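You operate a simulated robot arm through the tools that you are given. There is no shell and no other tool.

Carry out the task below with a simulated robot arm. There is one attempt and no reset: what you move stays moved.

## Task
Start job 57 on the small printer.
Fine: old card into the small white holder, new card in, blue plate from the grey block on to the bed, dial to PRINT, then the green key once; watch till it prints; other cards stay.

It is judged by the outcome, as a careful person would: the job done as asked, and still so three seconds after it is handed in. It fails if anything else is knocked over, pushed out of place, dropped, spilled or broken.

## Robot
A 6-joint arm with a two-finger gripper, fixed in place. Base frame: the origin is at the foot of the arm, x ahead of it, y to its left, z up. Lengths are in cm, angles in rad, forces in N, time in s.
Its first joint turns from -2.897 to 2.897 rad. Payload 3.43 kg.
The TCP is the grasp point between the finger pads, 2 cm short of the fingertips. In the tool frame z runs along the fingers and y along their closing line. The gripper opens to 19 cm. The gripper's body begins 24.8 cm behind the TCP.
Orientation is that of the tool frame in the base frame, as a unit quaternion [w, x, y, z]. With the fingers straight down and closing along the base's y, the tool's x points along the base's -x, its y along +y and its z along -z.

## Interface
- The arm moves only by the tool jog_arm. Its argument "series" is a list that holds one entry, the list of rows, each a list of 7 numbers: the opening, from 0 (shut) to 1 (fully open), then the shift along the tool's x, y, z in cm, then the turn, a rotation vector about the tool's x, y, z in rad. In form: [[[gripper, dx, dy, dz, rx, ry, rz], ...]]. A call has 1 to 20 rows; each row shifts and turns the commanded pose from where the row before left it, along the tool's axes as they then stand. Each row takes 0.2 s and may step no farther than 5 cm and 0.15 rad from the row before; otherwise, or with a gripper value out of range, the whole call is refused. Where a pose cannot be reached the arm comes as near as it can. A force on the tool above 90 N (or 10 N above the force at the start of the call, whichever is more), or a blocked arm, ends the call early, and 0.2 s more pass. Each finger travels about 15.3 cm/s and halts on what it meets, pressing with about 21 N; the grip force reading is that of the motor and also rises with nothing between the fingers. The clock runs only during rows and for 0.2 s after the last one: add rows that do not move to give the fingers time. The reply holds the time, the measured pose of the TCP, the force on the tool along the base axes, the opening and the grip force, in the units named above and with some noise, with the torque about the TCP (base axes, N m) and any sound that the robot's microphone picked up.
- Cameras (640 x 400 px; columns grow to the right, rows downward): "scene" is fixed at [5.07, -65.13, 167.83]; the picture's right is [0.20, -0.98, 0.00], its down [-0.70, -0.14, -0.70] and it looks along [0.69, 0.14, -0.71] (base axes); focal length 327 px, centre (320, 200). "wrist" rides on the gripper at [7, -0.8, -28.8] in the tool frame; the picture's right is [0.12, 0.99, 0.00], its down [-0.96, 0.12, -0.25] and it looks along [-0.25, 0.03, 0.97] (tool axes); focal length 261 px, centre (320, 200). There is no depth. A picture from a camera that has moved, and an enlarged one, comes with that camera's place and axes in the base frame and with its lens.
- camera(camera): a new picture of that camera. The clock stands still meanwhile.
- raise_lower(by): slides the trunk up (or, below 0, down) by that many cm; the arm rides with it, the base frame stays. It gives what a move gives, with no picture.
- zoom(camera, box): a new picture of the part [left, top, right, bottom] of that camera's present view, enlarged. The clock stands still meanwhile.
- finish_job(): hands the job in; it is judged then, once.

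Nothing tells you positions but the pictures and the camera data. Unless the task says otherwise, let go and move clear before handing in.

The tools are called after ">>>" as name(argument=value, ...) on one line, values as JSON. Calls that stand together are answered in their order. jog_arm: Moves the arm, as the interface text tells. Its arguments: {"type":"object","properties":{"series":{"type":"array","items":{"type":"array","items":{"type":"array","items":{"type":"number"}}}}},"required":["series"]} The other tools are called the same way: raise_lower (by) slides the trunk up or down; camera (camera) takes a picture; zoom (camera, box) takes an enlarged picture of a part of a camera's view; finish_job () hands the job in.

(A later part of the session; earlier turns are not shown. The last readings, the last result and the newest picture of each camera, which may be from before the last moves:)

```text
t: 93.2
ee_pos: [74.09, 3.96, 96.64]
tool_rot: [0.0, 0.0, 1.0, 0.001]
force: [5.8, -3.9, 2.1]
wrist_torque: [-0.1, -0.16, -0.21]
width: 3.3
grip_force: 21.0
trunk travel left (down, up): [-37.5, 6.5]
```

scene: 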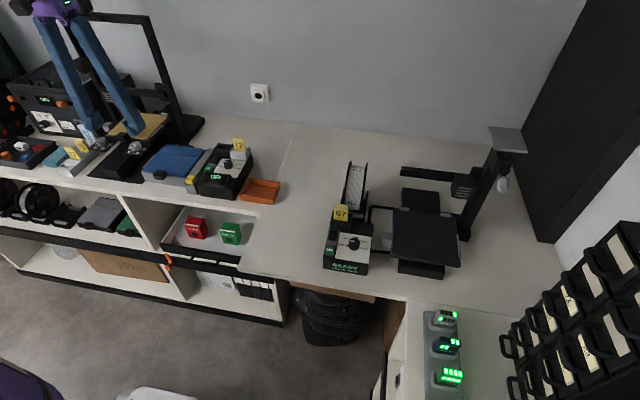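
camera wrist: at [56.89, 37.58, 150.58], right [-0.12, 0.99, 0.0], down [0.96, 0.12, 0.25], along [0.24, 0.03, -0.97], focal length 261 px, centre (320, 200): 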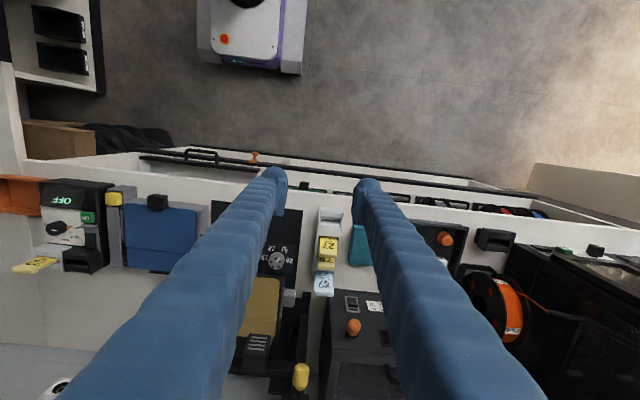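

Side load relieved. Small trial lift of 1 cm to see whether the plate comes free and stays level.

>>> jog_arm(series=[[[0, 0, -0.05, -0.4, 0, 0, 0], [0, 0, 0, -0.6, 0, 0, 0], [0, 0, 0, 0, 0, 0, 0], [0, 0, 0, 0, 0, 0, 0]]])

>>> zoom(camera="scene", box=[130, 130, 210, 200])

>>> zoom(camera="wrist", box=[240, 150, 400, 310])

```text
t: 94.2
ee_pos: [74.19, 4.11, 97.63]
tool_rot: [0.0, 0.0, 1.0, 0.001]
force: [0.3, 0.1, -2.5]
wrist_torque: [-0.02, 0.18, 0.0]
width: 3.28
grip_force: 21.3
trunk travel left (down, up): [-37.5, 6.5]
```

```text
5.71 times, centred on (170, 165) of scene
camera zoom: at [5.07, -65.13, 167.83], right [0.2, -0.98, 0.0], down [-0.7, -0.14, -0.7], along [0.69, 0.14, -0.71], focal length 1867 px, centre (1177, 400)
```

zoom: 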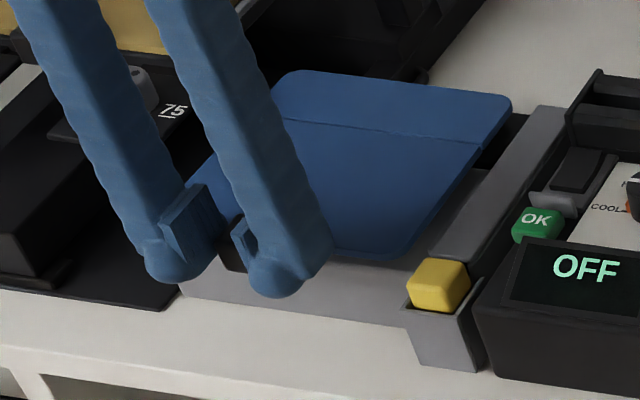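

```text
2.50 times, centred on (320, 230) of wrist
camera zoom: at [66.97, 3.17, 126.47], right [-0.12, 0.99, 0.0], down [0.96, 0.11, 0.25], along [0.24, 0.03, -0.97], focal length 652 px, centre (320, 125)
```

zoom: 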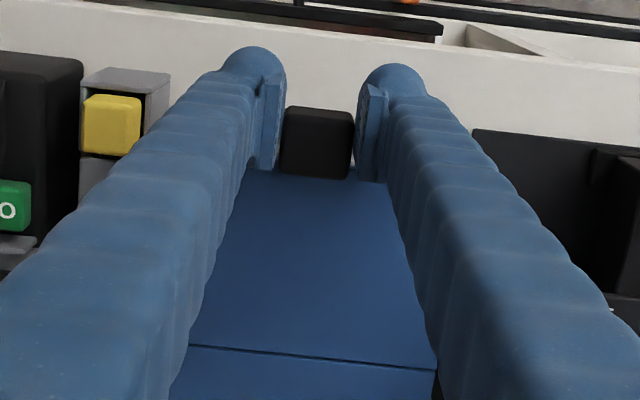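

The whole plate lifted level (2.5 N, small torque). I'll raise it, pull it back toward the base, and carry it across at a moderate pace.

>>> jog_arm(series=[[[0, 0, 0, -2, 0, 0, 0], [0, 0, 0, -3, 0, 0, 0], [0, 0, 0, -3.5, 0, 0, 0], [0, 0, 0, -3.5, 0, 0, 0], [0, 1, 0, -3, 0, 0, 0], [0, 3, 0, -0.4, 0, 0, 0], [0, 4, 0, 0, 0, 0, 0], [0, 4, -1, 0, 0, 0, 0], [0, 4, -2, 0, 0, 0, 0], [0, 4, -2, 0, 0, 0, 0], [0, 3, -3, 0, 0, 0, 0], [0, 1, -4, 0, 0, 0, 0], [0, 0, -4, 0, 0, 0, 0], [0, 0, -4, 0, 0, 0, 0], [0, 0, 0, 0, 0, 0, 0]]])

>>> camera(camera="scene")

>>> camera(camera="wrist")

```text
t: 97.4
ee_pos: [50.01, -15.88, 113.2]
tool_rot: [0.0, -0.001, 1.0, 0.001]
force: [0.0, 0.6, -1.7]
wrist_torque: [0.03, 0.13, -0.02]
width: 3.31
grip_force: 21.4
trunk travel left (down, up): [-37.5, 6.5]
```

```text
taken
```

scene: 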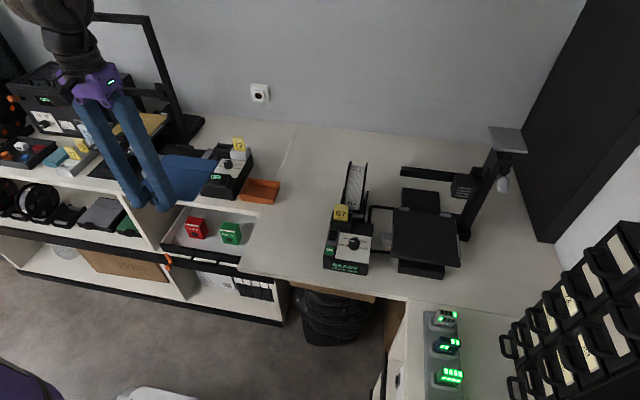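

```text
taken
camera wrist: at [42.9, -16.8, 142.05], right [-0.12, 0.99, 0.0], down [0.96, 0.12, 0.25], along [0.25, 0.03, -0.97], focal length 261 px, centre (320, 200)
```

wrist: 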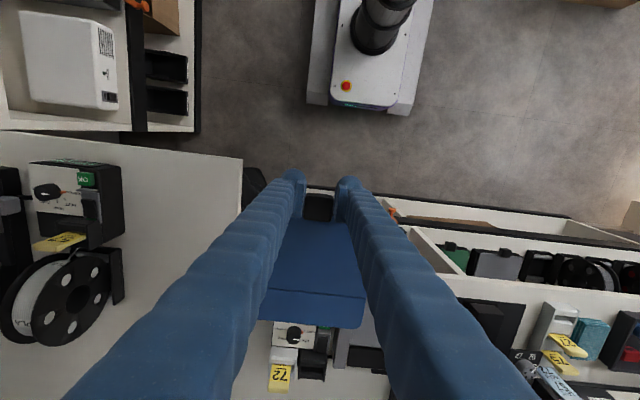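

>>> jog_arm(series=[[[0, 0.24, -3.9, 0, 0, 0, 0], [0, 0.24, -3.9, 0, 0, 0, 0], [0, 0.24, -3.9, 0, 0, 0, 0], [0, 0.24, -3.9, 0, 0, 0, 0], [0, 0.24, -3.9, 0, 0, 0, 0], [0, 0.24, -3.9, 0, 0, 0, 0], [0, 0.24, -3.9, 0, 0, 0, 0], [0, 0.24, -3.9, 0, 0, 0, 0], [0, 0.24, -3.9, 0, 0, 0, 0], [0, 0.24, -3.9, 0, 0, 0, 0], [0, 0.24, -3.9, 0, 0, 0, 0], [0, 0.24, -3.9, 0, 0, 0, 0], [0, 0.24, -3.9, 0, 0, 0, 0], [0, 0.24, -3.9, 0, 0, 0, 0], [0, 0.24, -3.9, 0, 0, 0, 0], [0, 0.24, -3.9, 0, 0, 0, 0], [0, 0.24, -3.9, 0, 0, 0, 0], [0, 0, 0, 0, 0, 0, 0], [0, 0, 0, 0, 0, 0, 0]]])

>>> camera(camera="scene")

>>> camera(camera="wrist")

```text
t: 101.4
ee_pos: [45.81, -82.31, 112.96]
tool_rot: [0.0, 0.0, 1.0, 0.001]
force: [-0.7, 0.3, -1.9]
wrist_torque: [-0.06, 0.19, 0.01]
width: 3.29
grip_force: 20.5
trunk travel left (down, up): [-37.5, 6.5]
```

```text
taken
```

scene: 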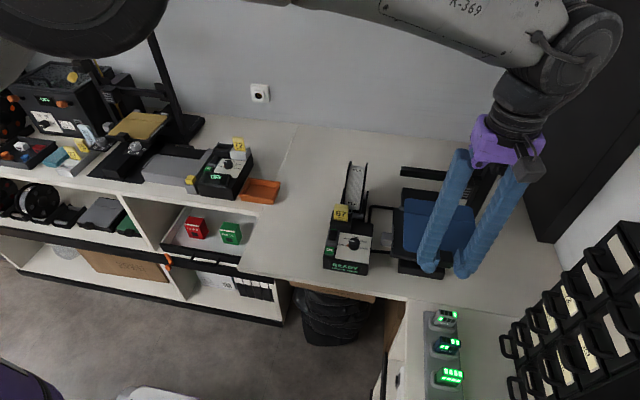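

```text
taken
camera wrist: at [38.73, -83.13, 141.82], right [-0.12, 0.99, 0.0], down [0.96, 0.12, 0.25], along [0.25, 0.03, -0.97], focal length 261 px, centre (320, 200)
```

wrist: 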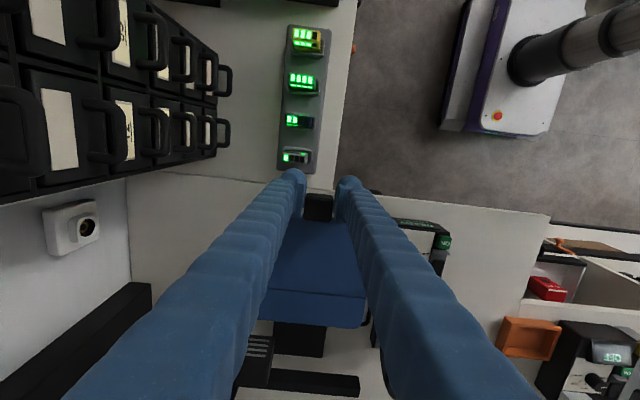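

The plate is over the bed's front at a safe height. I'll check the print head's position relative to where the plate's rear corner will go.

>>> zoom(camera="wrist", box=[200, 240, 400, 400])

>>> zoom(camera="scene", box=[380, 150, 500, 290])

```text
2.50 times, centred on (300, 320) of wrist
camera zoom: at [38.73, -83.13, 141.82], right [-0.12, 0.99, 0.0], down [0.96, 0.12, 0.25], along [0.25, 0.03, -0.97], focal length 652 px, centre (370, -100)
```

zoom: 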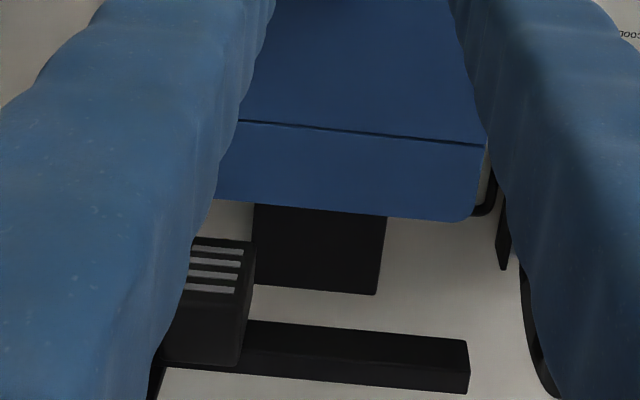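

```text
2.86 times, centred on (440, 220) of scene
camera zoom: at [5.07, -65.13, 167.83], right [0.2, -0.98, 0.0], down [-0.7, -0.14, -0.7], along [0.69, 0.14, -0.71], focal length 934 px, centre (-23, 143)
```

zoom: 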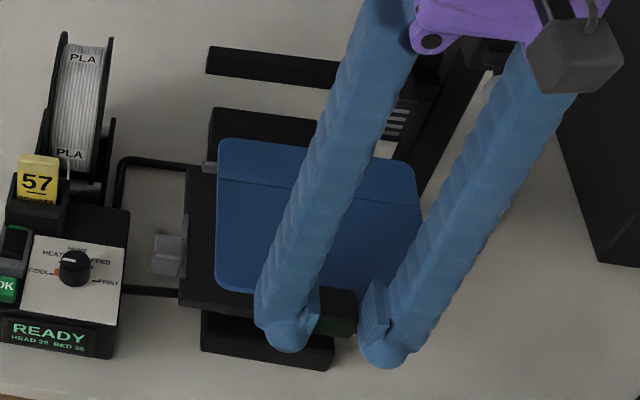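

The head hangs above the bed's rear right (nozzle near z ≈ 106), so the plate must go in low. I'll lower it here, then slide it forward beneath the head.

>>> jog_arm(series=[[[0, 0, 0, 3, 0, 0, 0], [0, 0, 0, 3, 0, 0, 0], [0, 0, 0, 2.4, 0, 0, 0], [0, -2, -0.2, 0, 0, 0, 0], [0, -2, -0.2, 0, 0, 0, 0], [0, 0, 0, 2, 0, 0, 0], [0, 0, 0, 2, 0, 0, 0], [0, 0, 0, 0, 0, 0, 0], [0, 0, 0, 0, 0, 0, 0]]])

>>> zoom(camera="scene", box=[370, 150, 490, 290])

>>> zoom(camera="wrist", box=[220, 180, 420, 380])

```text
t: 103.4
ee_pos: [49.89, -82.68, 100.57]
tool_rot: [0.0, -0.001, 1.0, 0.001]
force: [-0.7, 0.8, -1.9]
wrist_torque: [-0.04, 0.15, -0.03]
width: 3.32
grip_force: 20.9
trunk travel left (down, up): [-37.5, 6.5]
```

```text
2.86 times, centred on (430, 220) of scene
camera zoom: at [5.07, -65.13, 167.83], right [0.2, -0.98, 0.0], down [-0.7, -0.14, -0.7], along [0.69, 0.14, -0.71], focal length 934 px, centre (6, 143)
```

zoom: 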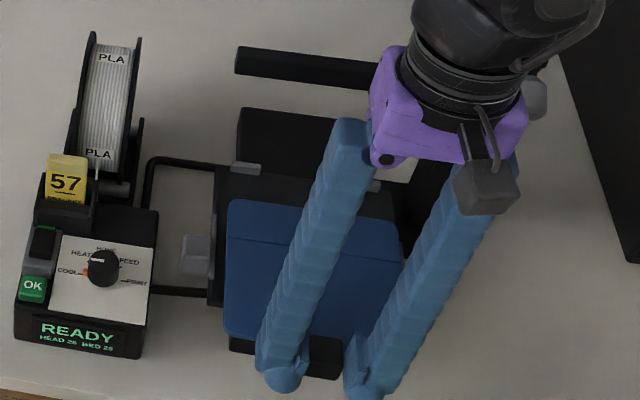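

```text
2.00 times, centred on (320, 280) of wrist
camera zoom: at [42.75, -83.51, 129.38], right [-0.12, 0.99, 0.0], down [0.96, 0.12, 0.25], along [0.25, 0.03, -0.97], focal length 521 px, centre (320, 40)
```

zoom: 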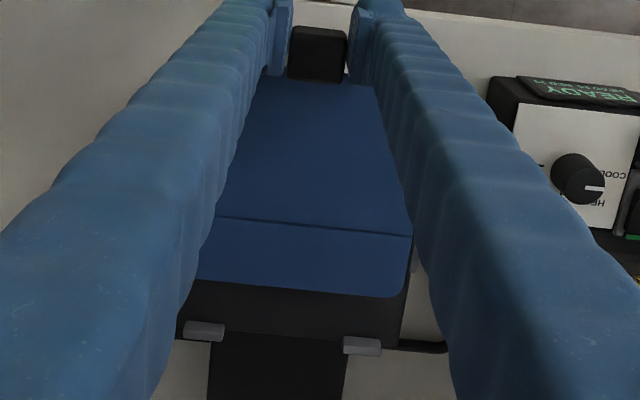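

The plate's rear edge is about 7 cm short of the stops and centred between the rails. Sliding forward 6.2 cm, staying low.

>>> jog_arm(series=[[[0, -2, 0, 0, 0, 0, 0], [0, -2.2, 0, 0, 0, 0, 0], [0, -2, 0, 0, 0, 0, 0], [0, 0, 0, 0, 0, 0, 0], [0, 0, 0, 0, 0, 0, 0]]])

>>> zoom(camera="scene", box=[370, 160, 480, 280])

>>> zoom(camera="wrist", box=[220, 180, 420, 380])

```text
t: 104.6
ee_pos: [56.19, -82.63, 100.66]
tool_rot: [-0.001, 0.0, 1.0, 0.001]
force: [-0.5, 0.1, -1.9]
wrist_torque: [0.0, 0.17, -0.03]
width: 3.3
grip_force: 21.1
trunk travel left (down, up): [-37.5, 6.5]
```

```text
3.33 times, centred on (425, 220) of scene
camera zoom: at [5.07, -65.13, 167.83], right [0.2, -0.98, 0.0], down [-0.7, -0.14, -0.7], along [0.69, 0.14, -0.71], focal length 1089 px, centre (-30, 133)
```

zoom: 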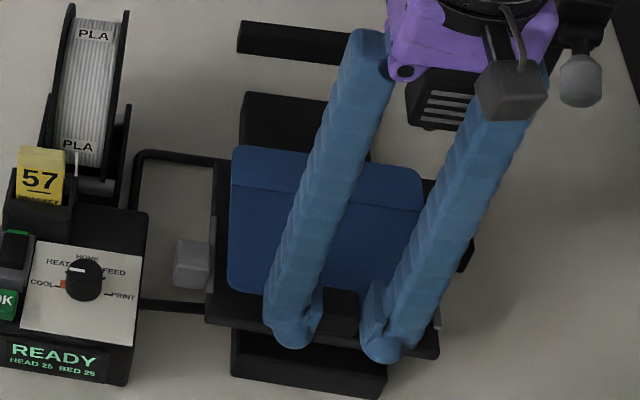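

```text
2.00 times, centred on (320, 280) of wrist
camera zoom: at [49.14, -83.56, 129.44], right [-0.12, 0.99, 0.0], down [0.96, 0.11, 0.25], along [0.24, 0.03, -0.97], focal length 521 px, centre (320, 40)
```

zoom: 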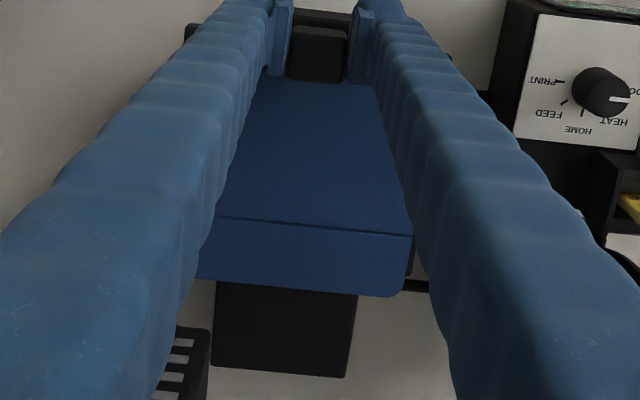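

Rear edge is at the stops' front; I'll nudge 0.25 cm left to centre between rails, then lower most of the way.

>>> jog_arm(series=[[[0, 0, 0.25, 0, 0, 0, 0], [0, 0, 0, 1.0, 0, 0, 0], [0, 0, 0, 1.0, 0, 0, 0], [0, 0, 0, 0.3, 0, 0, 0], [0, 0, 0, 0, 0, 0, 0]]])

>>> zoom(camera="scene", box=[380, 180, 480, 280])

>>> zoom(camera="wrist", box=[220, 180, 420, 380])

```text
t: 105.8
ee_pos: [56.18, -82.29, 98.62]
tool_rot: [0.001, 0.0, 1.0, 0.0]
force: [-0.5, -2.6, 8.0]
wrist_torque: [-0.05, -0.61, -0.03]
width: 3.29
grip_force: 21.0
trunk travel left (down, up): [-37.5, 6.5]
```

```text
4.00 times, centred on (430, 230) of scene
camera zoom: at [5.07, -65.13, 167.83], right [0.2, -0.98, 0.0], down [-0.7, -0.14, -0.7], along [0.69, 0.14, -0.71], focal length 1307 px, centre (-120, 80)
```

zoom: 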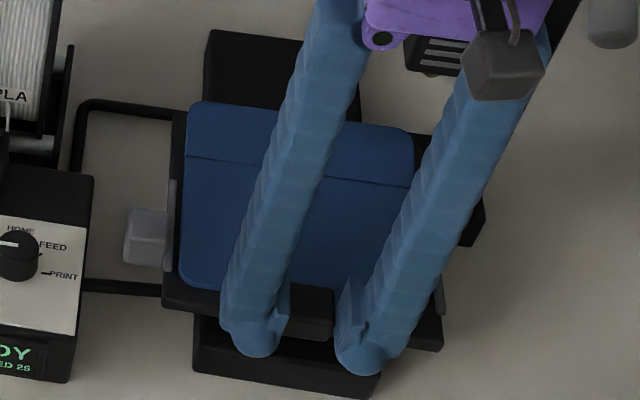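

```text
2.00 times, centred on (320, 280) of wrist
camera zoom: at [48.99, -83.16, 127.36], right [-0.12, 0.99, 0.0], down [0.96, 0.12, 0.25], along [0.25, 0.03, -0.97], focal length 521 px, centre (320, 40)
```

zoom: 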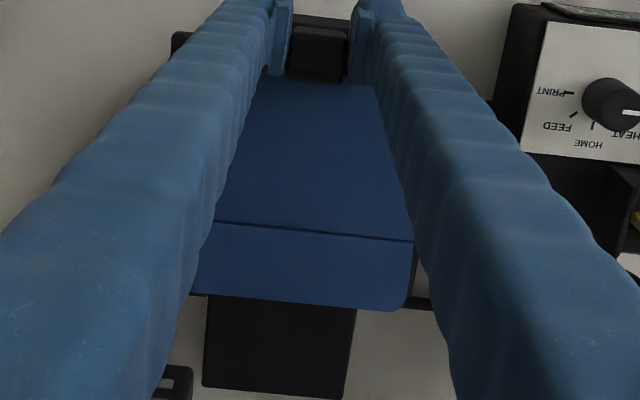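

It touched early (8 N up with a pitching torque), so the rear edge is probably catching on the rear stops. I'll lift slightly, back off 0.6 cm, and lower again.

>>> jog_arm(series=[[[0, 0, 0, -0.7, 0, 0, 0], [0, 0.6, 0, 0, 0, 0, 0], [0, 0, 0, 0, 0, 0, 0]]])

>>> jog_arm(series=[[[0, 0, 0, 0.5, 0, 0, 0], [0, 0, 0, 0.3, 0, 0, 0], [0, 0, 0, 0, 0, 0, 0]]])

```text
t: 106.6
ee_pos: [55.6, -82.18, 98.99]
tool_rot: [-0.001, 0.0, 1.0, 0.001]
force: [0.1, -0.9, -2.1]
wrist_torque: [0.01, 0.15, -0.01]
width: 3.28
grip_force: 21.2
trunk travel left (down, up): [-37.5, 6.5]
```

```text
t: 107.4
ee_pos: [55.56, -82.38, 98.33]
tool_rot: [0.002, 0.0, 1.0, -0.001]
force: [2.2, 3.0, 13.8]
wrist_torque: [0.02, -0.46, 0.02]
width: 3.3
grip_force: 21.6
trunk travel left (down, up): [-37.5, 6.5]
```

>>> zoom(camera="scene", box=[385, 190, 455, 270])

>>> zoom(camera="wrist", box=[280, 240, 400, 360])

>>> zoom(camera="scene", box=[390, 230, 430, 270])

```text
5.00 times, centred on (420, 230) of scene
camera zoom: at [5.07, -65.13, 167.83], right [0.2, -0.98, 0.0], down [-0.7, -0.14, -0.7], along [0.69, 0.14, -0.71], focal length 1634 px, centre (-180, 50)
```

zoom: 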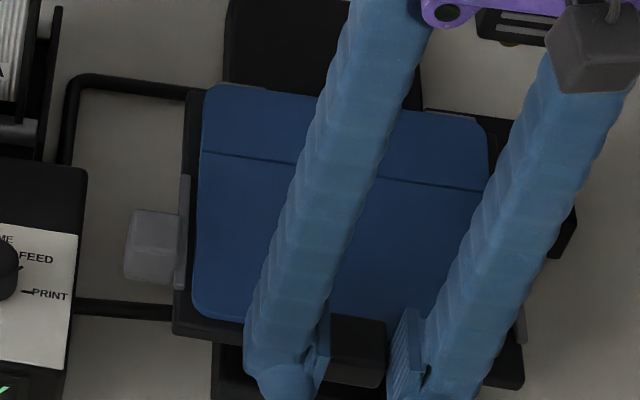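

```text
3.33 times, centred on (340, 300) of wrist
camera zoom: at [48.31, -83.12, 127.22], right [-0.12, 0.99, 0.0], down [0.96, 0.12, 0.25], along [0.25, 0.03, -0.97], focal length 869 px, centre (253, -133)
```

zoom: 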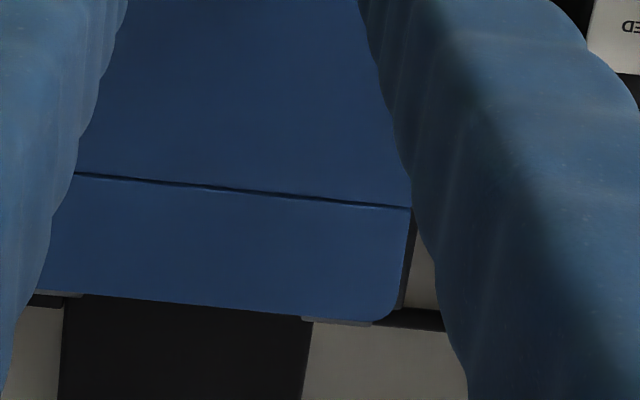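

```text
10.00 times, centred on (410, 250) of scene
camera zoom: at [5.07, -65.13, 167.83], right [0.2, -0.98, 0.0], down [-0.7, -0.14, -0.7], along [0.69, 0.14, -0.71], focal length 3268 px, centre (-580, -300)
```

zoom: 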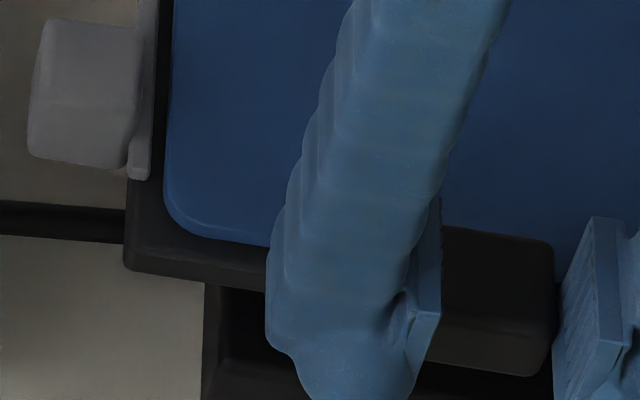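

The first touch on the stops appears to have pitched the plate about 0.08 rad in the grip (rear up ~1.3 cm); the front now rests on the bed. I'll raise slightly, back off a little more, and tilt the tool to level the plate.

>>> jog_arm(series=[[[0, 0, 0, -0.6, 0, 0, 0], [0, 0.25, 0, 0, 0, 0.042, 0], [0, 0, 0, 0, 0, 0.041, 0], [0, 0, 0, 0, 0, 0, 0]]])

>>> zoom(camera="scene", box=[385, 190, 455, 270])

>>> zoom(camera="wrist", box=[280, 240, 400, 360])

```text
t: 108.4
ee_pos: [55.18, -82.35, 98.67]
tool_rot: [-0.042, 0.001, 0.999, 0.002]
force: [-0.3, -0.1, -1.5]
wrist_torque: [0.0, 0.17, -0.02]
width: 3.31
grip_force: 21.0
trunk travel left (down, up): [-37.5, 6.5]
```

```text
5.00 times, centred on (420, 230) of scene
camera zoom: at [5.07, -65.13, 167.83], right [0.2, -0.98, 0.0], down [-0.7, -0.14, -0.7], along [0.69, 0.14, -0.71], focal length 1634 px, centre (-180, 50)
```

zoom: 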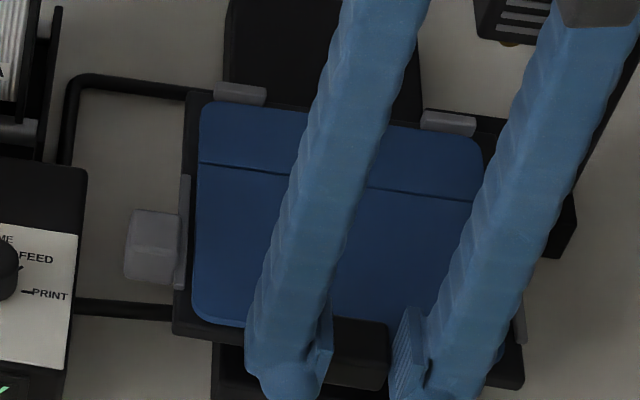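

```text
3.33 times, centred on (340, 300) of wrist
camera zoom: at [50.53, -83.18, 128.12], right [-0.12, 0.99, 0.01], down [0.98, 0.11, 0.17], along [0.16, 0.03, -0.99], focal length 869 px, centre (253, -133)
```

zoom: 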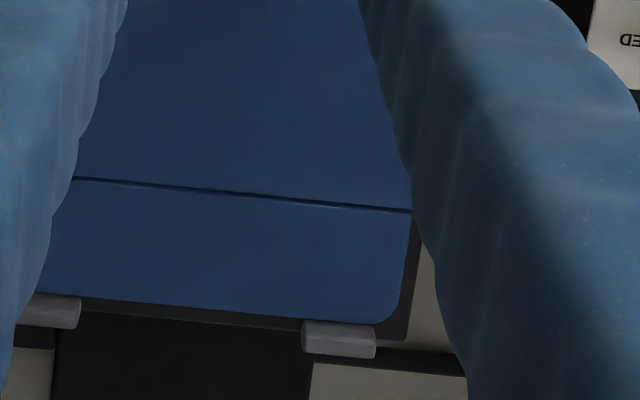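

Level now, and both rear stops are visible just beyond the plate's rear edge. Lowering in small steps to contact.

>>> jog_arm(series=[[[0, 0, 0, 0.3, 0, 0, 0], [0, 0, 0, 0.2, 0, 0, 0], [0, 0, 0, 0, 0, 0, 0]]])

```text
t: 109.2
ee_pos: [55.31, -82.4, 98.57]
tool_rot: [-0.042, 0.0, 0.999, 0.0]
force: [1.3, 0.6, 12.6]
wrist_torque: [0.03, -0.39, 0.07]
width: 3.3
grip_force: 21.0
trunk travel left (down, up): [-37.5, 6.5]
```

>>> zoom(camera="scene", box=[385, 190, 455, 270])

>>> zoom(camera="wrist", box=[280, 240, 400, 360])

>>> zoom(camera="scene", box=[390, 235, 430, 275])

```text
5.00 times, centred on (420, 230) of scene
camera zoom: at [5.07, -65.13, 167.83], right [0.2, -0.98, 0.0], down [-0.7, -0.14, -0.7], along [0.69, 0.14, -0.71], focal length 1634 px, centre (-180, 50)
```

zoom: 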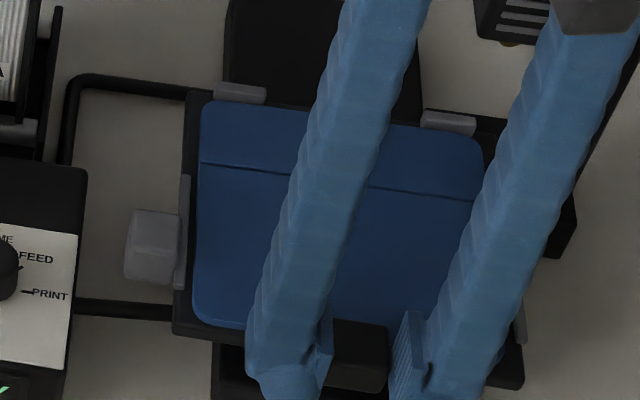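

```text
3.33 times, centred on (340, 300) of wrist
camera zoom: at [50.49, -83.2, 127.81], right [-0.12, 0.99, 0.01], down [0.98, 0.12, 0.17], along [0.17, 0.03, -0.99], focal length 869 px, centre (253, -133)
```

zoom: 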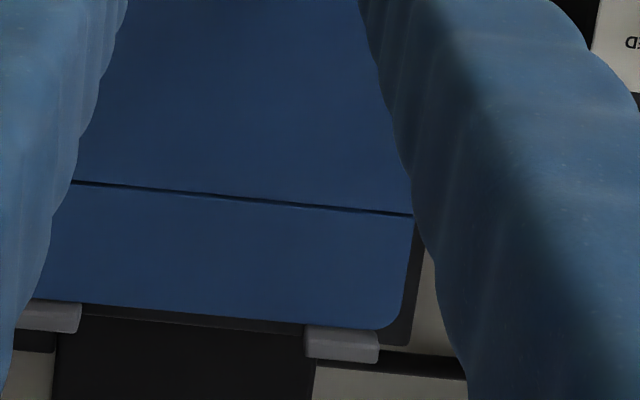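

```text
10.00 times, centred on (410, 255) of scene
camera zoom: at [5.07, -65.13, 167.83], right [0.2, -0.98, 0.0], down [-0.7, -0.14, -0.7], along [0.69, 0.14, -0.71], focal length 3268 px, centre (-580, -350)
```

zoom: 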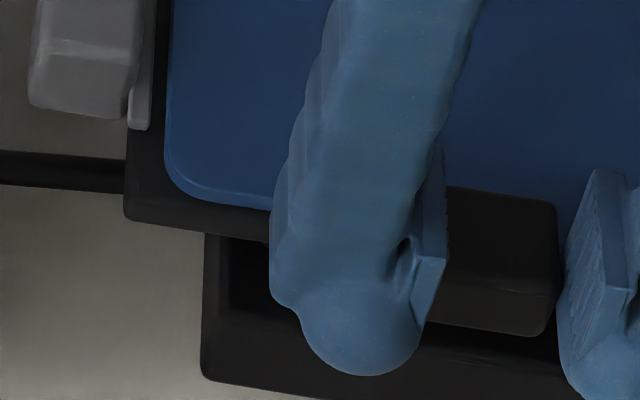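

Plate sits level on the bed between rails, just before the stops. I'll unload the press, open the fingers a little, and withdraw toward the base before rising.

>>> jog_arm(series=[[[0, 0, 0, -0.17, 0, 0, 0], [0, 0, 0, 0, 0, 0, 0]]])

```text
t: 109.8
ee_pos: [55.22, -82.34, 98.51]
tool_rot: [-0.042, 0.0, 0.999, 0.0]
force: [3.9, -2.8, 6.0]
wrist_torque: [-0.1, -0.2, -0.1]
width: 3.3
grip_force: 21.2
trunk travel left (down, up): [-37.5, 6.5]
```

>>> jog_arm(series=[[[0, 0, 0, -0.1, 0, 0, 0], [0.19, 0, 0, 0, 0, 0, 0], [0.22, 0, 0, 0, 0, 0, 0], [0.26, 0, 0, 0, 0, 0, 0], [0.28, 0, 0, 0, 0, 0, 0], [0.28, 0, 0, 0, 0, 0, 0]]])

>>> zoom(camera="scene", box=[385, 190, 455, 270])

>>> zoom(camera="wrist", box=[240, 180, 400, 340])

```text
t: 111.2
ee_pos: [55.24, -82.41, 98.41]
tool_rot: [-0.041, 0.001, 0.999, 0.001]
force: [-0.5, -0.2, -1.0]
wrist_torque: [0.03, -0.01, 0.03]
width: 5.33
grip_force: 0.0
trunk travel left (down, up): [-37.5, 6.5]
```

```text
5.00 times, centred on (420, 230) of scene
camera zoom: at [5.07, -65.13, 167.83], right [0.2, -0.98, 0.0], down [-0.7, -0.14, -0.7], along [0.69, 0.14, -0.71], focal length 1634 px, centre (-180, 50)
```

zoom: 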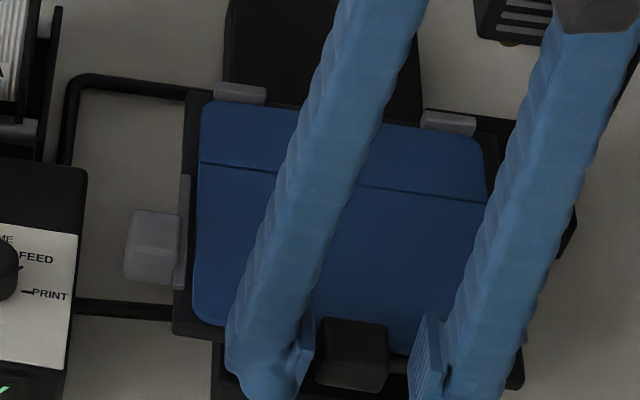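

```text
2.50 times, centred on (320, 260) of wrist
camera zoom: at [50.52, -83.22, 127.84], right [-0.12, 0.99, 0.01], down [0.98, 0.12, 0.17], along [0.16, 0.03, -0.99], focal length 652 px, centre (320, 50)
```

zoom: 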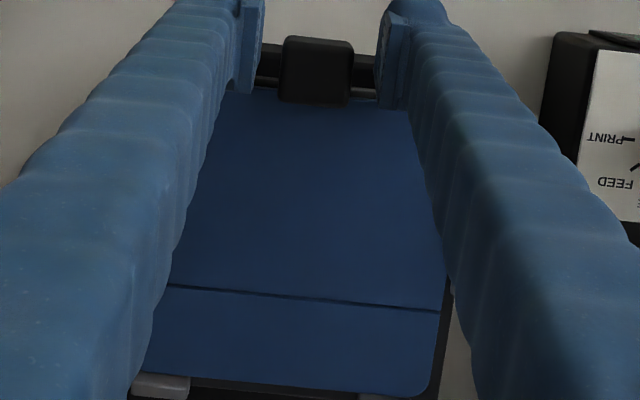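

Released without movement. Withdrawing straight back, then rising and levelling the tool.

>>> jog_arm(series=[[[0.3, 2.5, 0, 0, 0, 0, 0], [0.3, 2.5, 0, 0, 0, 0, 0], [0.3, 0, 0, -3, 0, 0, 0], [0.3, 0, 0, -4, 0, -0.042, 0], [0.3, 0, 1, -4, 0, -0.042, 0], [0.3, 0, 2, -4, 0, 0, 0], [0.3, 0, 0, -3, 0, 0, 0], [0.3, 0, 0, 0, 0, 0, 0]]])

>>> zoom(camera="scene", box=[370, 160, 490, 290])

>>> camera(camera="wrist")

```text
t: 113.0
ee_pos: [51.08, -79.51, 117.12]
tool_rot: [0.0, 0.001, 1.0, 0.001]
force: [0.1, 0.2, 1.2]
wrist_torque: [0.04, 0.0, 0.03]
width: 5.7
grip_force: 0.0
trunk travel left (down, up): [-37.5, 6.5]
```

```text
3.08 times, centred on (430, 225) of scene
camera zoom: at [5.07, -65.13, 167.83], right [0.2, -0.98, 0.0], down [-0.7, -0.14, -0.7], along [0.69, 0.14, -0.71], focal length 1006 px, centre (-18, 123)
```

zoom: 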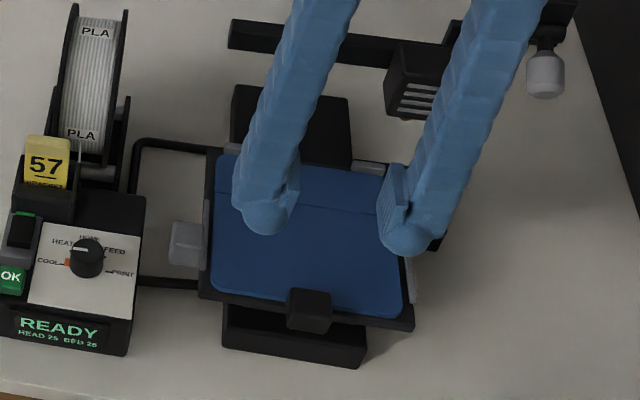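

```text
taken
camera wrist: at [44.0, -80.35, 145.9], right [-0.12, 0.99, 0.0], down [0.96, 0.12, 0.25], along [0.25, 0.03, -0.97], focal length 261 px, centre (320, 200)
```

wrist: 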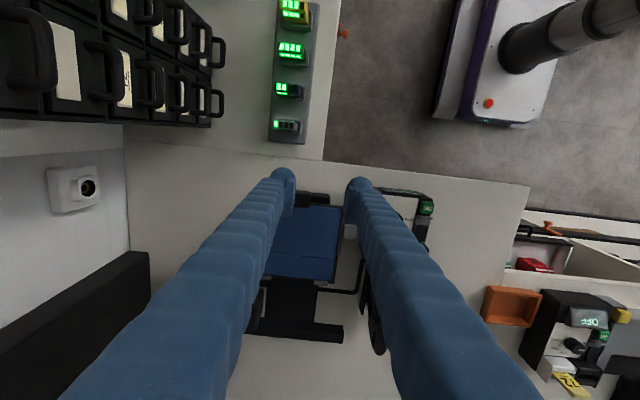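

The plate lies squarely on the bed. Next is the dial: I'll move above it, turn the gripper a quarter the other way (so a half turn clockwise ends symmetric), and check its centre closely.

>>> jog_arm(series=[[[0.3, -1.5, 3.5, 0, 0, 0, 0], [0.3, -1.5, 4, 0, 0, 0, 0], [0.3, -1.5, 4, 0, 0, 0, 0], [0.3, -1.5, 4, 0, 0, 0, 0], [0.3, 0, 0, 0, 0, 0, -0.1428], [0.3, 0, 0, 0, 0, 0, -0.1428], [0.3, 0, 0, 0, 0, 0, -0.1428], [0.3, 0, 0, 0, 0, 0, -0.1428], [0.3, 0, 0, 0, 0, 0, -0.1428], [0.3, 0, 0, 0, 0, 0, -0.1428], [0.3, 0, 0, 0, 0, 0, -0.1428], [0.3, 0, 0, 0, 0, 0, -0.1428], [0.3, 0, 0, 0, 0, 0, -0.1428], [0.3, 0, 0, 0, 0, 0, -0.1428], [0.3, 0, 0, 0, 0, 0, -0.1428], [0.3, 0, 0, 0, 0, 0, 0], [0.3, 0, 0, 0, 0, 0, 0]]])

>>> camera(camera="wrist")

>>> zoom(camera="scene", box=[370, 170, 480, 290])

```text
t: 116.6
ee_pos: [57.09, -63.82, 117.08]
tool_rot: [0.0, -0.707, 0.707, 0.001]
force: [-1.0, -0.4, 0.2]
wrist_torque: [0.0, -0.01, -0.03]
width: 5.69
grip_force: 0.0
trunk travel left (down, up): [-37.5, 6.5]
```

```text
taken
camera wrist: at [57.8, -70.86, 145.81], right [-0.99, -0.12, 0.0], down [-0.12, 0.96, 0.25], along [-0.03, 0.25, -0.97], focal length 261 px, centre (320, 200)
```

wrist: 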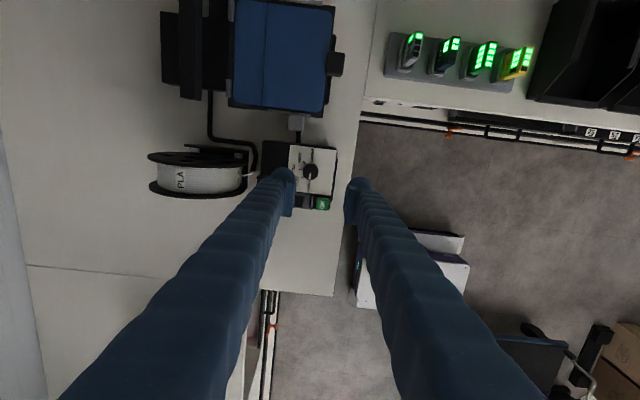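

```text
3.33 times, centred on (425, 230) of scene
camera zoom: at [5.07, -65.13, 167.83], right [0.2, -0.98, 0.0], down [-0.7, -0.14, -0.7], along [0.69, 0.14, -0.71], focal length 1089 px, centre (-30, 100)
```

zoom: 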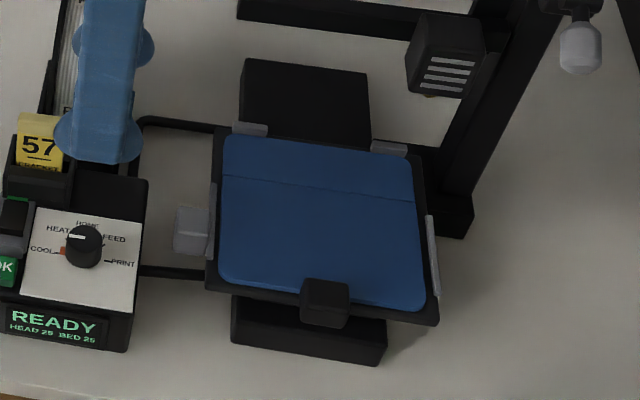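

The plate lies nicely between rails and stops. Zooming on the dial and switches from here.

>>> zoom(camera="wrist", box=[250, 130, 350, 230])

>>> zoom(camera="wrist", box=[215, 0, 355, 140])

>>> zoom(camera="scene", box=[320, 215, 380, 275])

```text
4.00 times, centred on (300, 180) of wrist
camera zoom: at [57.8, -70.86, 145.81], right [-0.99, -0.12, 0.0], down [-0.12, 0.96, 0.25], along [-0.03, 0.25, -0.97], focal length 1043 px, centre (400, 280)
```

zoom: 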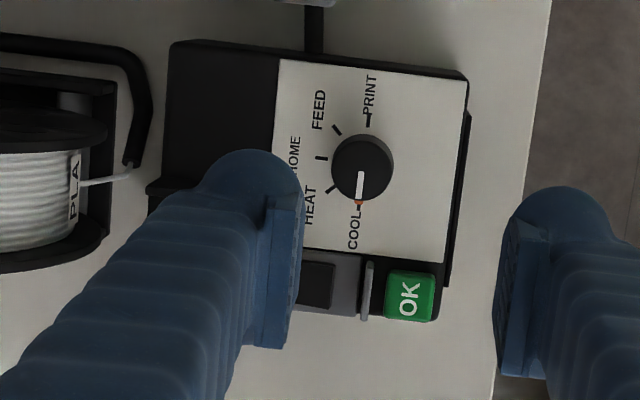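

```text
2.86 times, centred on (285, 70) of wrist
camera zoom: at [57.8, -70.86, 145.81], right [-0.99, -0.12, 0.0], down [-0.12, 0.96, 0.25], along [-0.03, 0.25, -0.97], focal length 745 px, centre (420, 571)
```

zoom: 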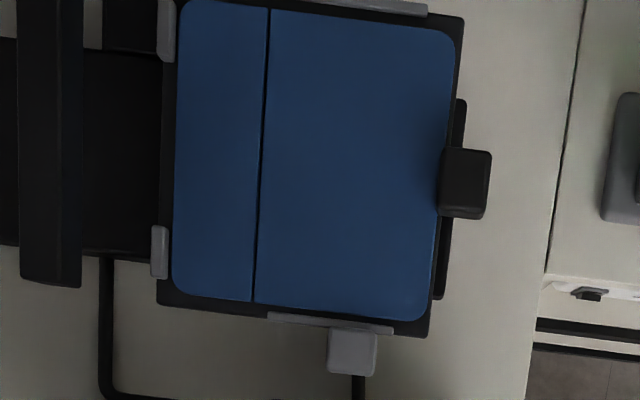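

```text
6.67 times, centred on (350, 245) of scene
camera zoom: at [5.07, -65.13, 167.83], right [0.2, -0.98, 0.0], down [-0.7, -0.14, -0.7], along [0.69, 0.14, -0.71], focal length 2178 px, centre (120, -100)
```

zoom: 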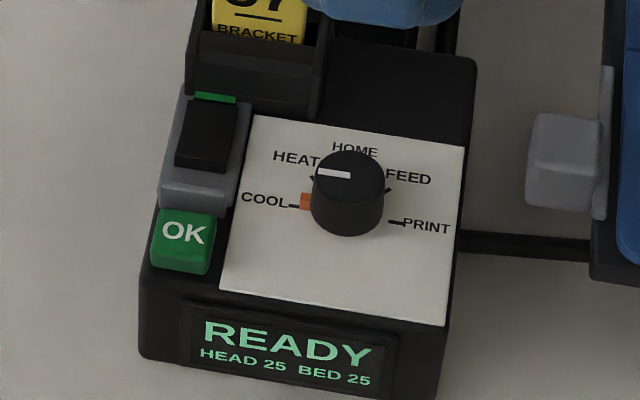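

Dial centre is near (58.7, -63.9), top at z ≈ 98.6. Descending to hover just above for a final alignment check.

>>> jog_arm(series=[[[0.25, 0.1, -1.6, 3, 0, 0, 0], [0.25, 0, 0, 4, 0, 0, 0], [0.25, 0, 0, 4, 0, 0, 0], [0.25, 0, 0, 2.5, 0, 0, 0], [0.25, 0, 0, 0, 0, 0, 0], [0.25, 0, 0, 0, 0, 0, 0]]])

>>> zoom(camera="wrist", box=[270, 140, 370, 240])

>>> zoom(camera="scene", box=[320, 205, 380, 265])

```text
t: 118.0
ee_pos: [58.61, -63.88, 103.52]
tool_rot: [0.001, -0.707, 0.707, 0.001]
force: [-0.1, -0.3, 0.5]
wrist_torque: [0.0, -0.02, 0.01]
width: 4.75
grip_force: 0.1
trunk travel left (down, up): [-37.5, 6.5]
```

```text
4.00 times, centred on (320, 190) of wrist
camera zoom: at [59.3, -70.96, 132.36], right [-0.99, -0.12, 0.0], down [-0.12, 0.96, 0.25], along [-0.03, 0.25, -0.97], focal length 1043 px, centre (320, 240)
```

zoom: 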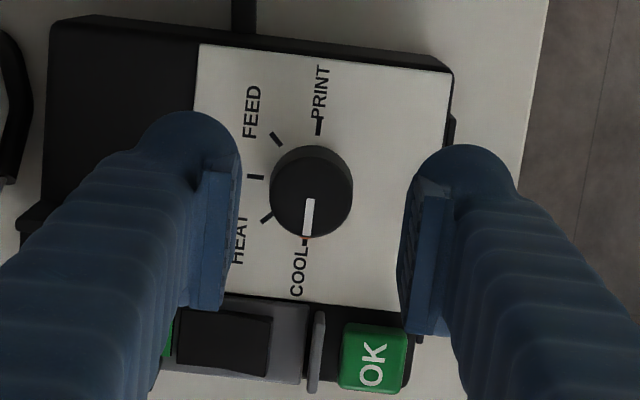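

```text
6.67 times, centred on (350, 235) of scene
camera zoom: at [5.07, -65.13, 167.83], right [0.2, -0.98, 0.0], down [-0.7, -0.14, -0.7], along [0.69, 0.14, -0.71], focal length 2178 px, centre (120, -33)
```

zoom: 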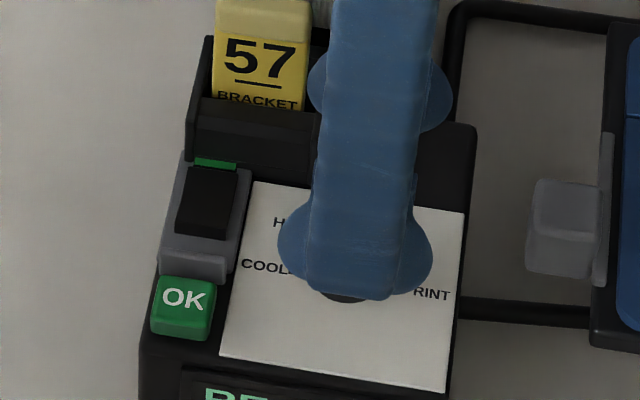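

The dial is 0.33 cm farther out than the TCP. To keep the fingers well away from the OK key and rocker, I'll turn it in four 45° bites, starting each bite 20° back. Aligning and descending around the knob now.

>>> jog_arm(series=[[[0.22, 0, -0.33, 0, 0, 0, 0], [0.22, 0, 0, 0, 0, 0, -0.117], [0.22, 0, 0, 0, 0, 0, -0.116], [0.22, 0, 0, 0, 0, 0, -0.116], [0.22, 0, 0, 2.5, 0, 0, 0], [0.22, 0, 0, 0, 0, 0, 0], [0.22, 0, 0, 0, 0, 0, 0]]])

>>> zoom(camera="wrist", box=[270, 140, 370, 240])

```text
t: 119.6
ee_pos: [58.91, -64.16, 100.93]
tool_rot: [0.0, 0.82, -0.573, 0.0]
force: [-1.2, 0.8, -0.1]
wrist_torque: [-0.06, -0.02, -0.02]
width: 4.17
grip_force: 0.1
trunk travel left (down, up): [-37.5, 6.5]
```

```text
4.00 times, centred on (320, 190) of wrist
camera zoom: at [62.1, -70.46, 129.85], right [-0.89, -0.45, 0.0], down [-0.44, 0.86, 0.25], along [-0.11, 0.22, -0.97], focal length 1043 px, centre (320, 240)
```

zoom: 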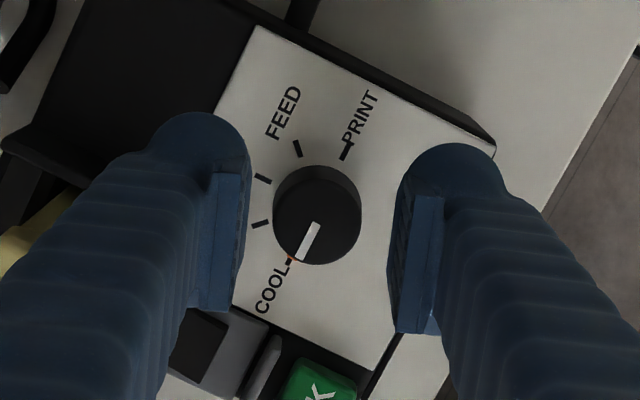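

Nearly centred; a 0.15 cm touch-up, down around the knob, then close.

>>> jog_arm(series=[[[0.21, -0.1, -0.15, 1.2, 0, 0, 0], [0.21, 0, 0, 1.4, 0, 0, 0], [0.21, 0, 0, 0, 0, 0, 0], [0, 0, 0, 0, 0, 0, 0], [0, 0, 0, 0, 0, 0, 0], [0, 0, 0, 0, 0, 0, 0]]])

>>> zoom(camera="wrist", box=[270, 140, 370, 240])

```text
t: 120.7
ee_pos: [59.31, -64.33, 99.8]
tool_rot: [0.002, 0.819, -0.574, 0.008]
force: [-10.0, 5.7, 38.5]
wrist_torque: [0.29, 0.43, 0.06]
width: 0.62
grip_force: 34.2
trunk travel left (down, up): [-37.5, 6.5]
stopped in row 5: the force on the tool passed its limit at 98 N (the readings are from after the stop); the commanded pose is now the measured one
```

```text
4.00 times, centred on (320, 190) of wrist
camera zoom: at [62.1, -70.22, 128.71], right [-0.89, -0.45, 0.0], down [-0.44, 0.87, 0.23], along [-0.1, 0.21, -0.97], focal length 1043 px, centre (320, 240)
```

zoom: 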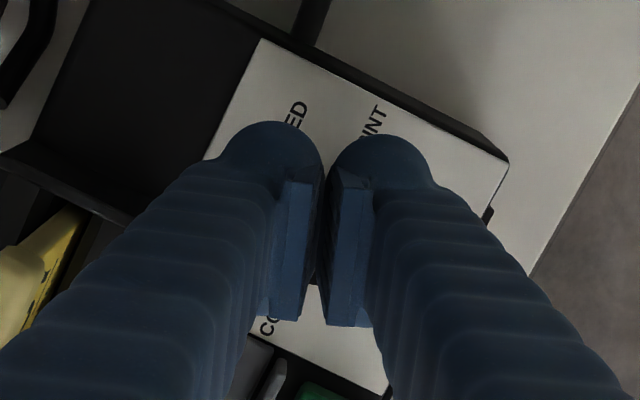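

The fingertips slid off over the knob instead of gripping it, so the knob is lower or more tapered than I thought. Lifting clear at once to check everything.

>>> jog_arm(series=[[[0.03, 0, 0, -1.0, 0, 0, 0], [0.03, 0, 0, -2.0, 0, 0, 0], [0.25, 0, 0, -1.0, 0, 0, 0], [0.25, 0, 0, 0, 0, 0, 0], [0.25, 0, 0, 0, 0, 0, 0]]])

>>> zoom(camera="wrist", box=[270, 140, 370, 240])

>>> zoom(camera="scene", box=[320, 205, 390, 275])

```text
t: 121.9
ee_pos: [59.35, -64.05, 103.13]
tool_rot: [0.001, 0.819, -0.573, 0.007]
force: [-0.1, 0.0, -0.5]
wrist_torque: [0.0, -0.01, 0.0]
width: 4.78
grip_force: 0.0
trunk travel left (down, up): [-37.5, 6.5]
```

```text
4.00 times, centred on (320, 190) of wrist
camera zoom: at [62.28, -70.13, 132.13], right [-0.89, -0.45, 0.0], down [-0.44, 0.87, 0.24], along [-0.1, 0.21, -0.97], focal length 1043 px, centre (320, 240)
```

zoom: 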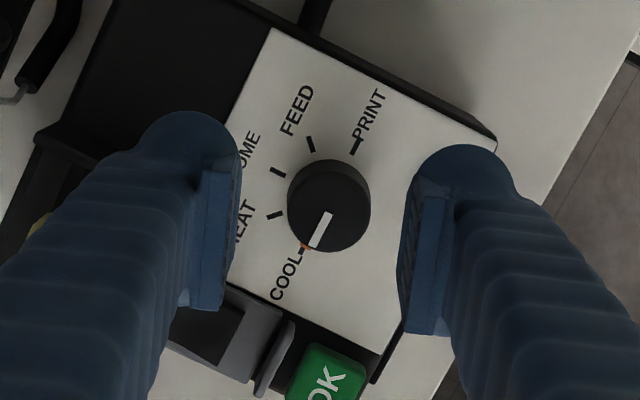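

```text
5.71 times, centred on (355, 240) of scene
camera zoom: at [5.07, -65.13, 167.83], right [0.2, -0.98, 0.0], down [-0.7, -0.14, -0.7], along [0.69, 0.14, -0.71], focal length 1867 px, centre (120, -29)
```

zoom: 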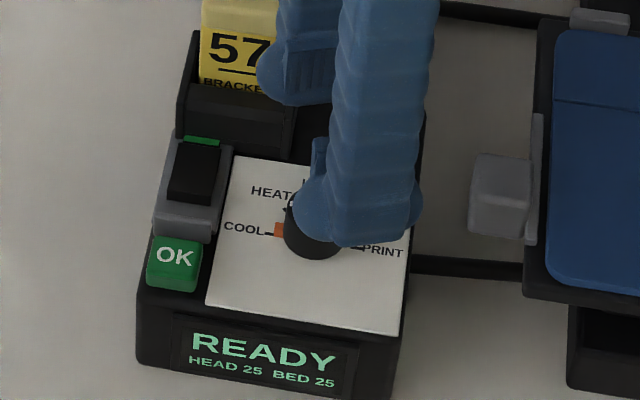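

Nothing was disturbed: the dial is still on COOL and the unit unmoved. The knob's top is evidently nearer z ≈ 97.8, so I need to go about 1 cm deeper; re-aligning and descending in small steps.

>>> jog_arm(series=[[[0.21, -0.12, 0.1, 0, 0, 0, -0.008], [0.21, 0, 0, 2.5, 0, 0, 0], [0.21, 0, 0, 1.5, 0, 0, 0], [0.21, 0, 0, 0.8, 0, 0, 0], [0.21, 0, 0, 0.5, 0, 0, 0], [0.21, 0, 0, 0, 0, 0, 0]]])

>>> zoom(camera="wrist", box=[270, 140, 370, 240])

>>> zoom(camera="scene", box=[320, 205, 390, 275])

```text
t: 123.3
ee_pos: [59.26, -64.2, 98.79]
tool_rot: [0.001, 0.821, -0.57, 0.011]
force: [-9.5, 8.3, 76.7]
wrist_torque: [2.11, -3.3, 0.62]
width: 4.12
grip_force: 1.0
trunk travel left (down, up): [-37.5, 6.5]
```

```text
4.00 times, centred on (320, 190) of wrist
camera zoom: at [61.99, -70.03, 127.78], right [-0.89, -0.46, -0.01], down [-0.45, 0.86, 0.23], along [-0.1, 0.21, -0.97], focal length 1043 px, centre (320, 240)
```

zoom: 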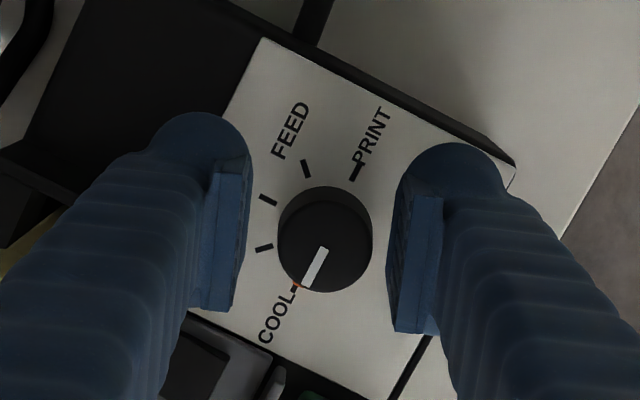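

```text
5.71 times, centred on (355, 240) of scene
camera zoom: at [5.07, -65.13, 167.83], right [0.2, -0.98, 0.0], down [-0.7, -0.14, -0.7], along [0.69, 0.14, -0.71], focal length 1867 px, centre (120, -29)
```

zoom: 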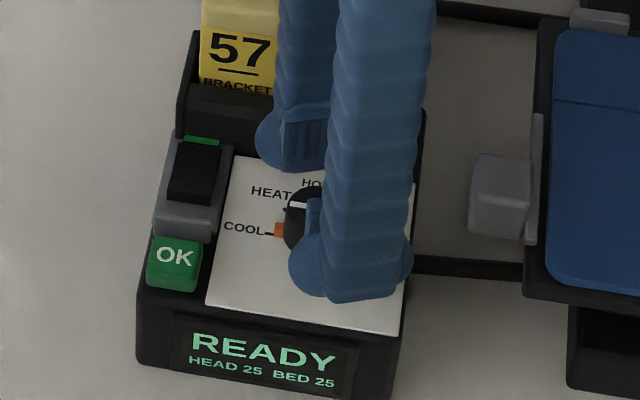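

The +x finger is resting on the card-slot bracket's corner, which is what blocked me. Lifting off straight away; I'll use a yaw that keeps that finger clear of the bracket.

>>> jog_arm(series=[[[0.21, 0, 0, -1.5, 0, 0, 0], [0.21, 0, 0, -2.0, 0, 0, 0], [0.2, -0.4, 0, 0, 0, 0, 0.11], [0.2, 0, 0, 0, 0, 0, 0.11], [0.2, 0, 0, 0, 0, 0, 0.11], [0.2, 0, 0, 0, 0, 0, 0.11], [0.2, 0, 0, 0, 0, 0, 0], [0.2, 0, 0, 0, 0, 0, 0]]])

>>> zoom(camera="wrist", box=[260, 130, 380, 250])

>>> zoom(camera="scene", box=[320, 185, 400, 275])

```text
t: 125.1
ee_pos: [59.28, -63.99, 101.46]
tool_rot: [0.001, -0.677, 0.736, -0.005]
force: [0.9, -1.1, 0.4]
wrist_torque: [-0.02, 0.02, -0.03]
width: 3.8
grip_force: 0.1
trunk travel left (down, up): [-37.5, 6.5]
```

```text
3.33 times, centred on (320, 190) of wrist
camera zoom: at [59.1, -70.65, 130.31], right [-1.0, -0.04, -0.01], down [-0.04, 0.97, 0.24], along [0.0, 0.24, -0.97], focal length 869 px, centre (320, 233)
```

zoom: 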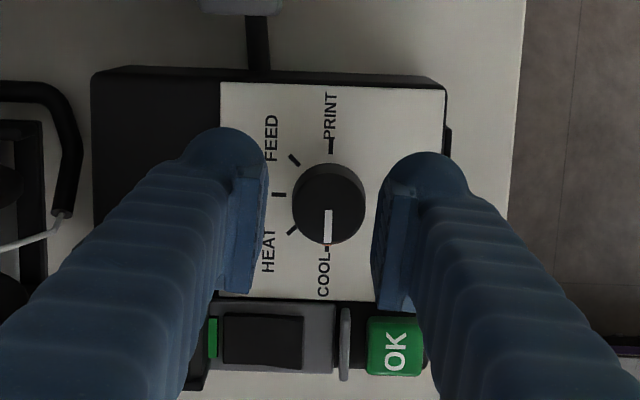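

```text
4.44 times, centred on (360, 230) of scene
camera zoom: at [5.07, -65.13, 167.83], right [0.2, -0.98, 0.0], down [-0.7, -0.14, -0.7], along [0.69, 0.14, -0.71], focal length 1452 px, centre (142, 67)
```

zoom: 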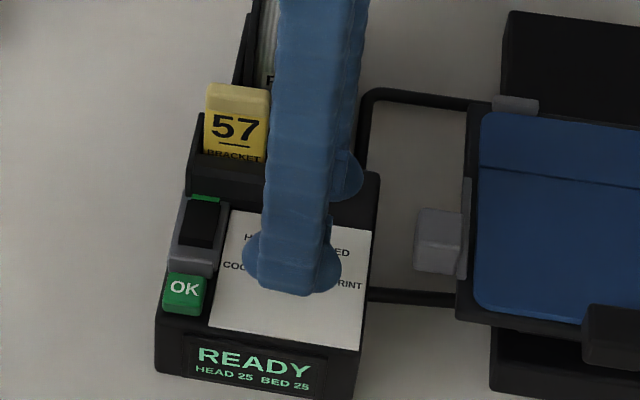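

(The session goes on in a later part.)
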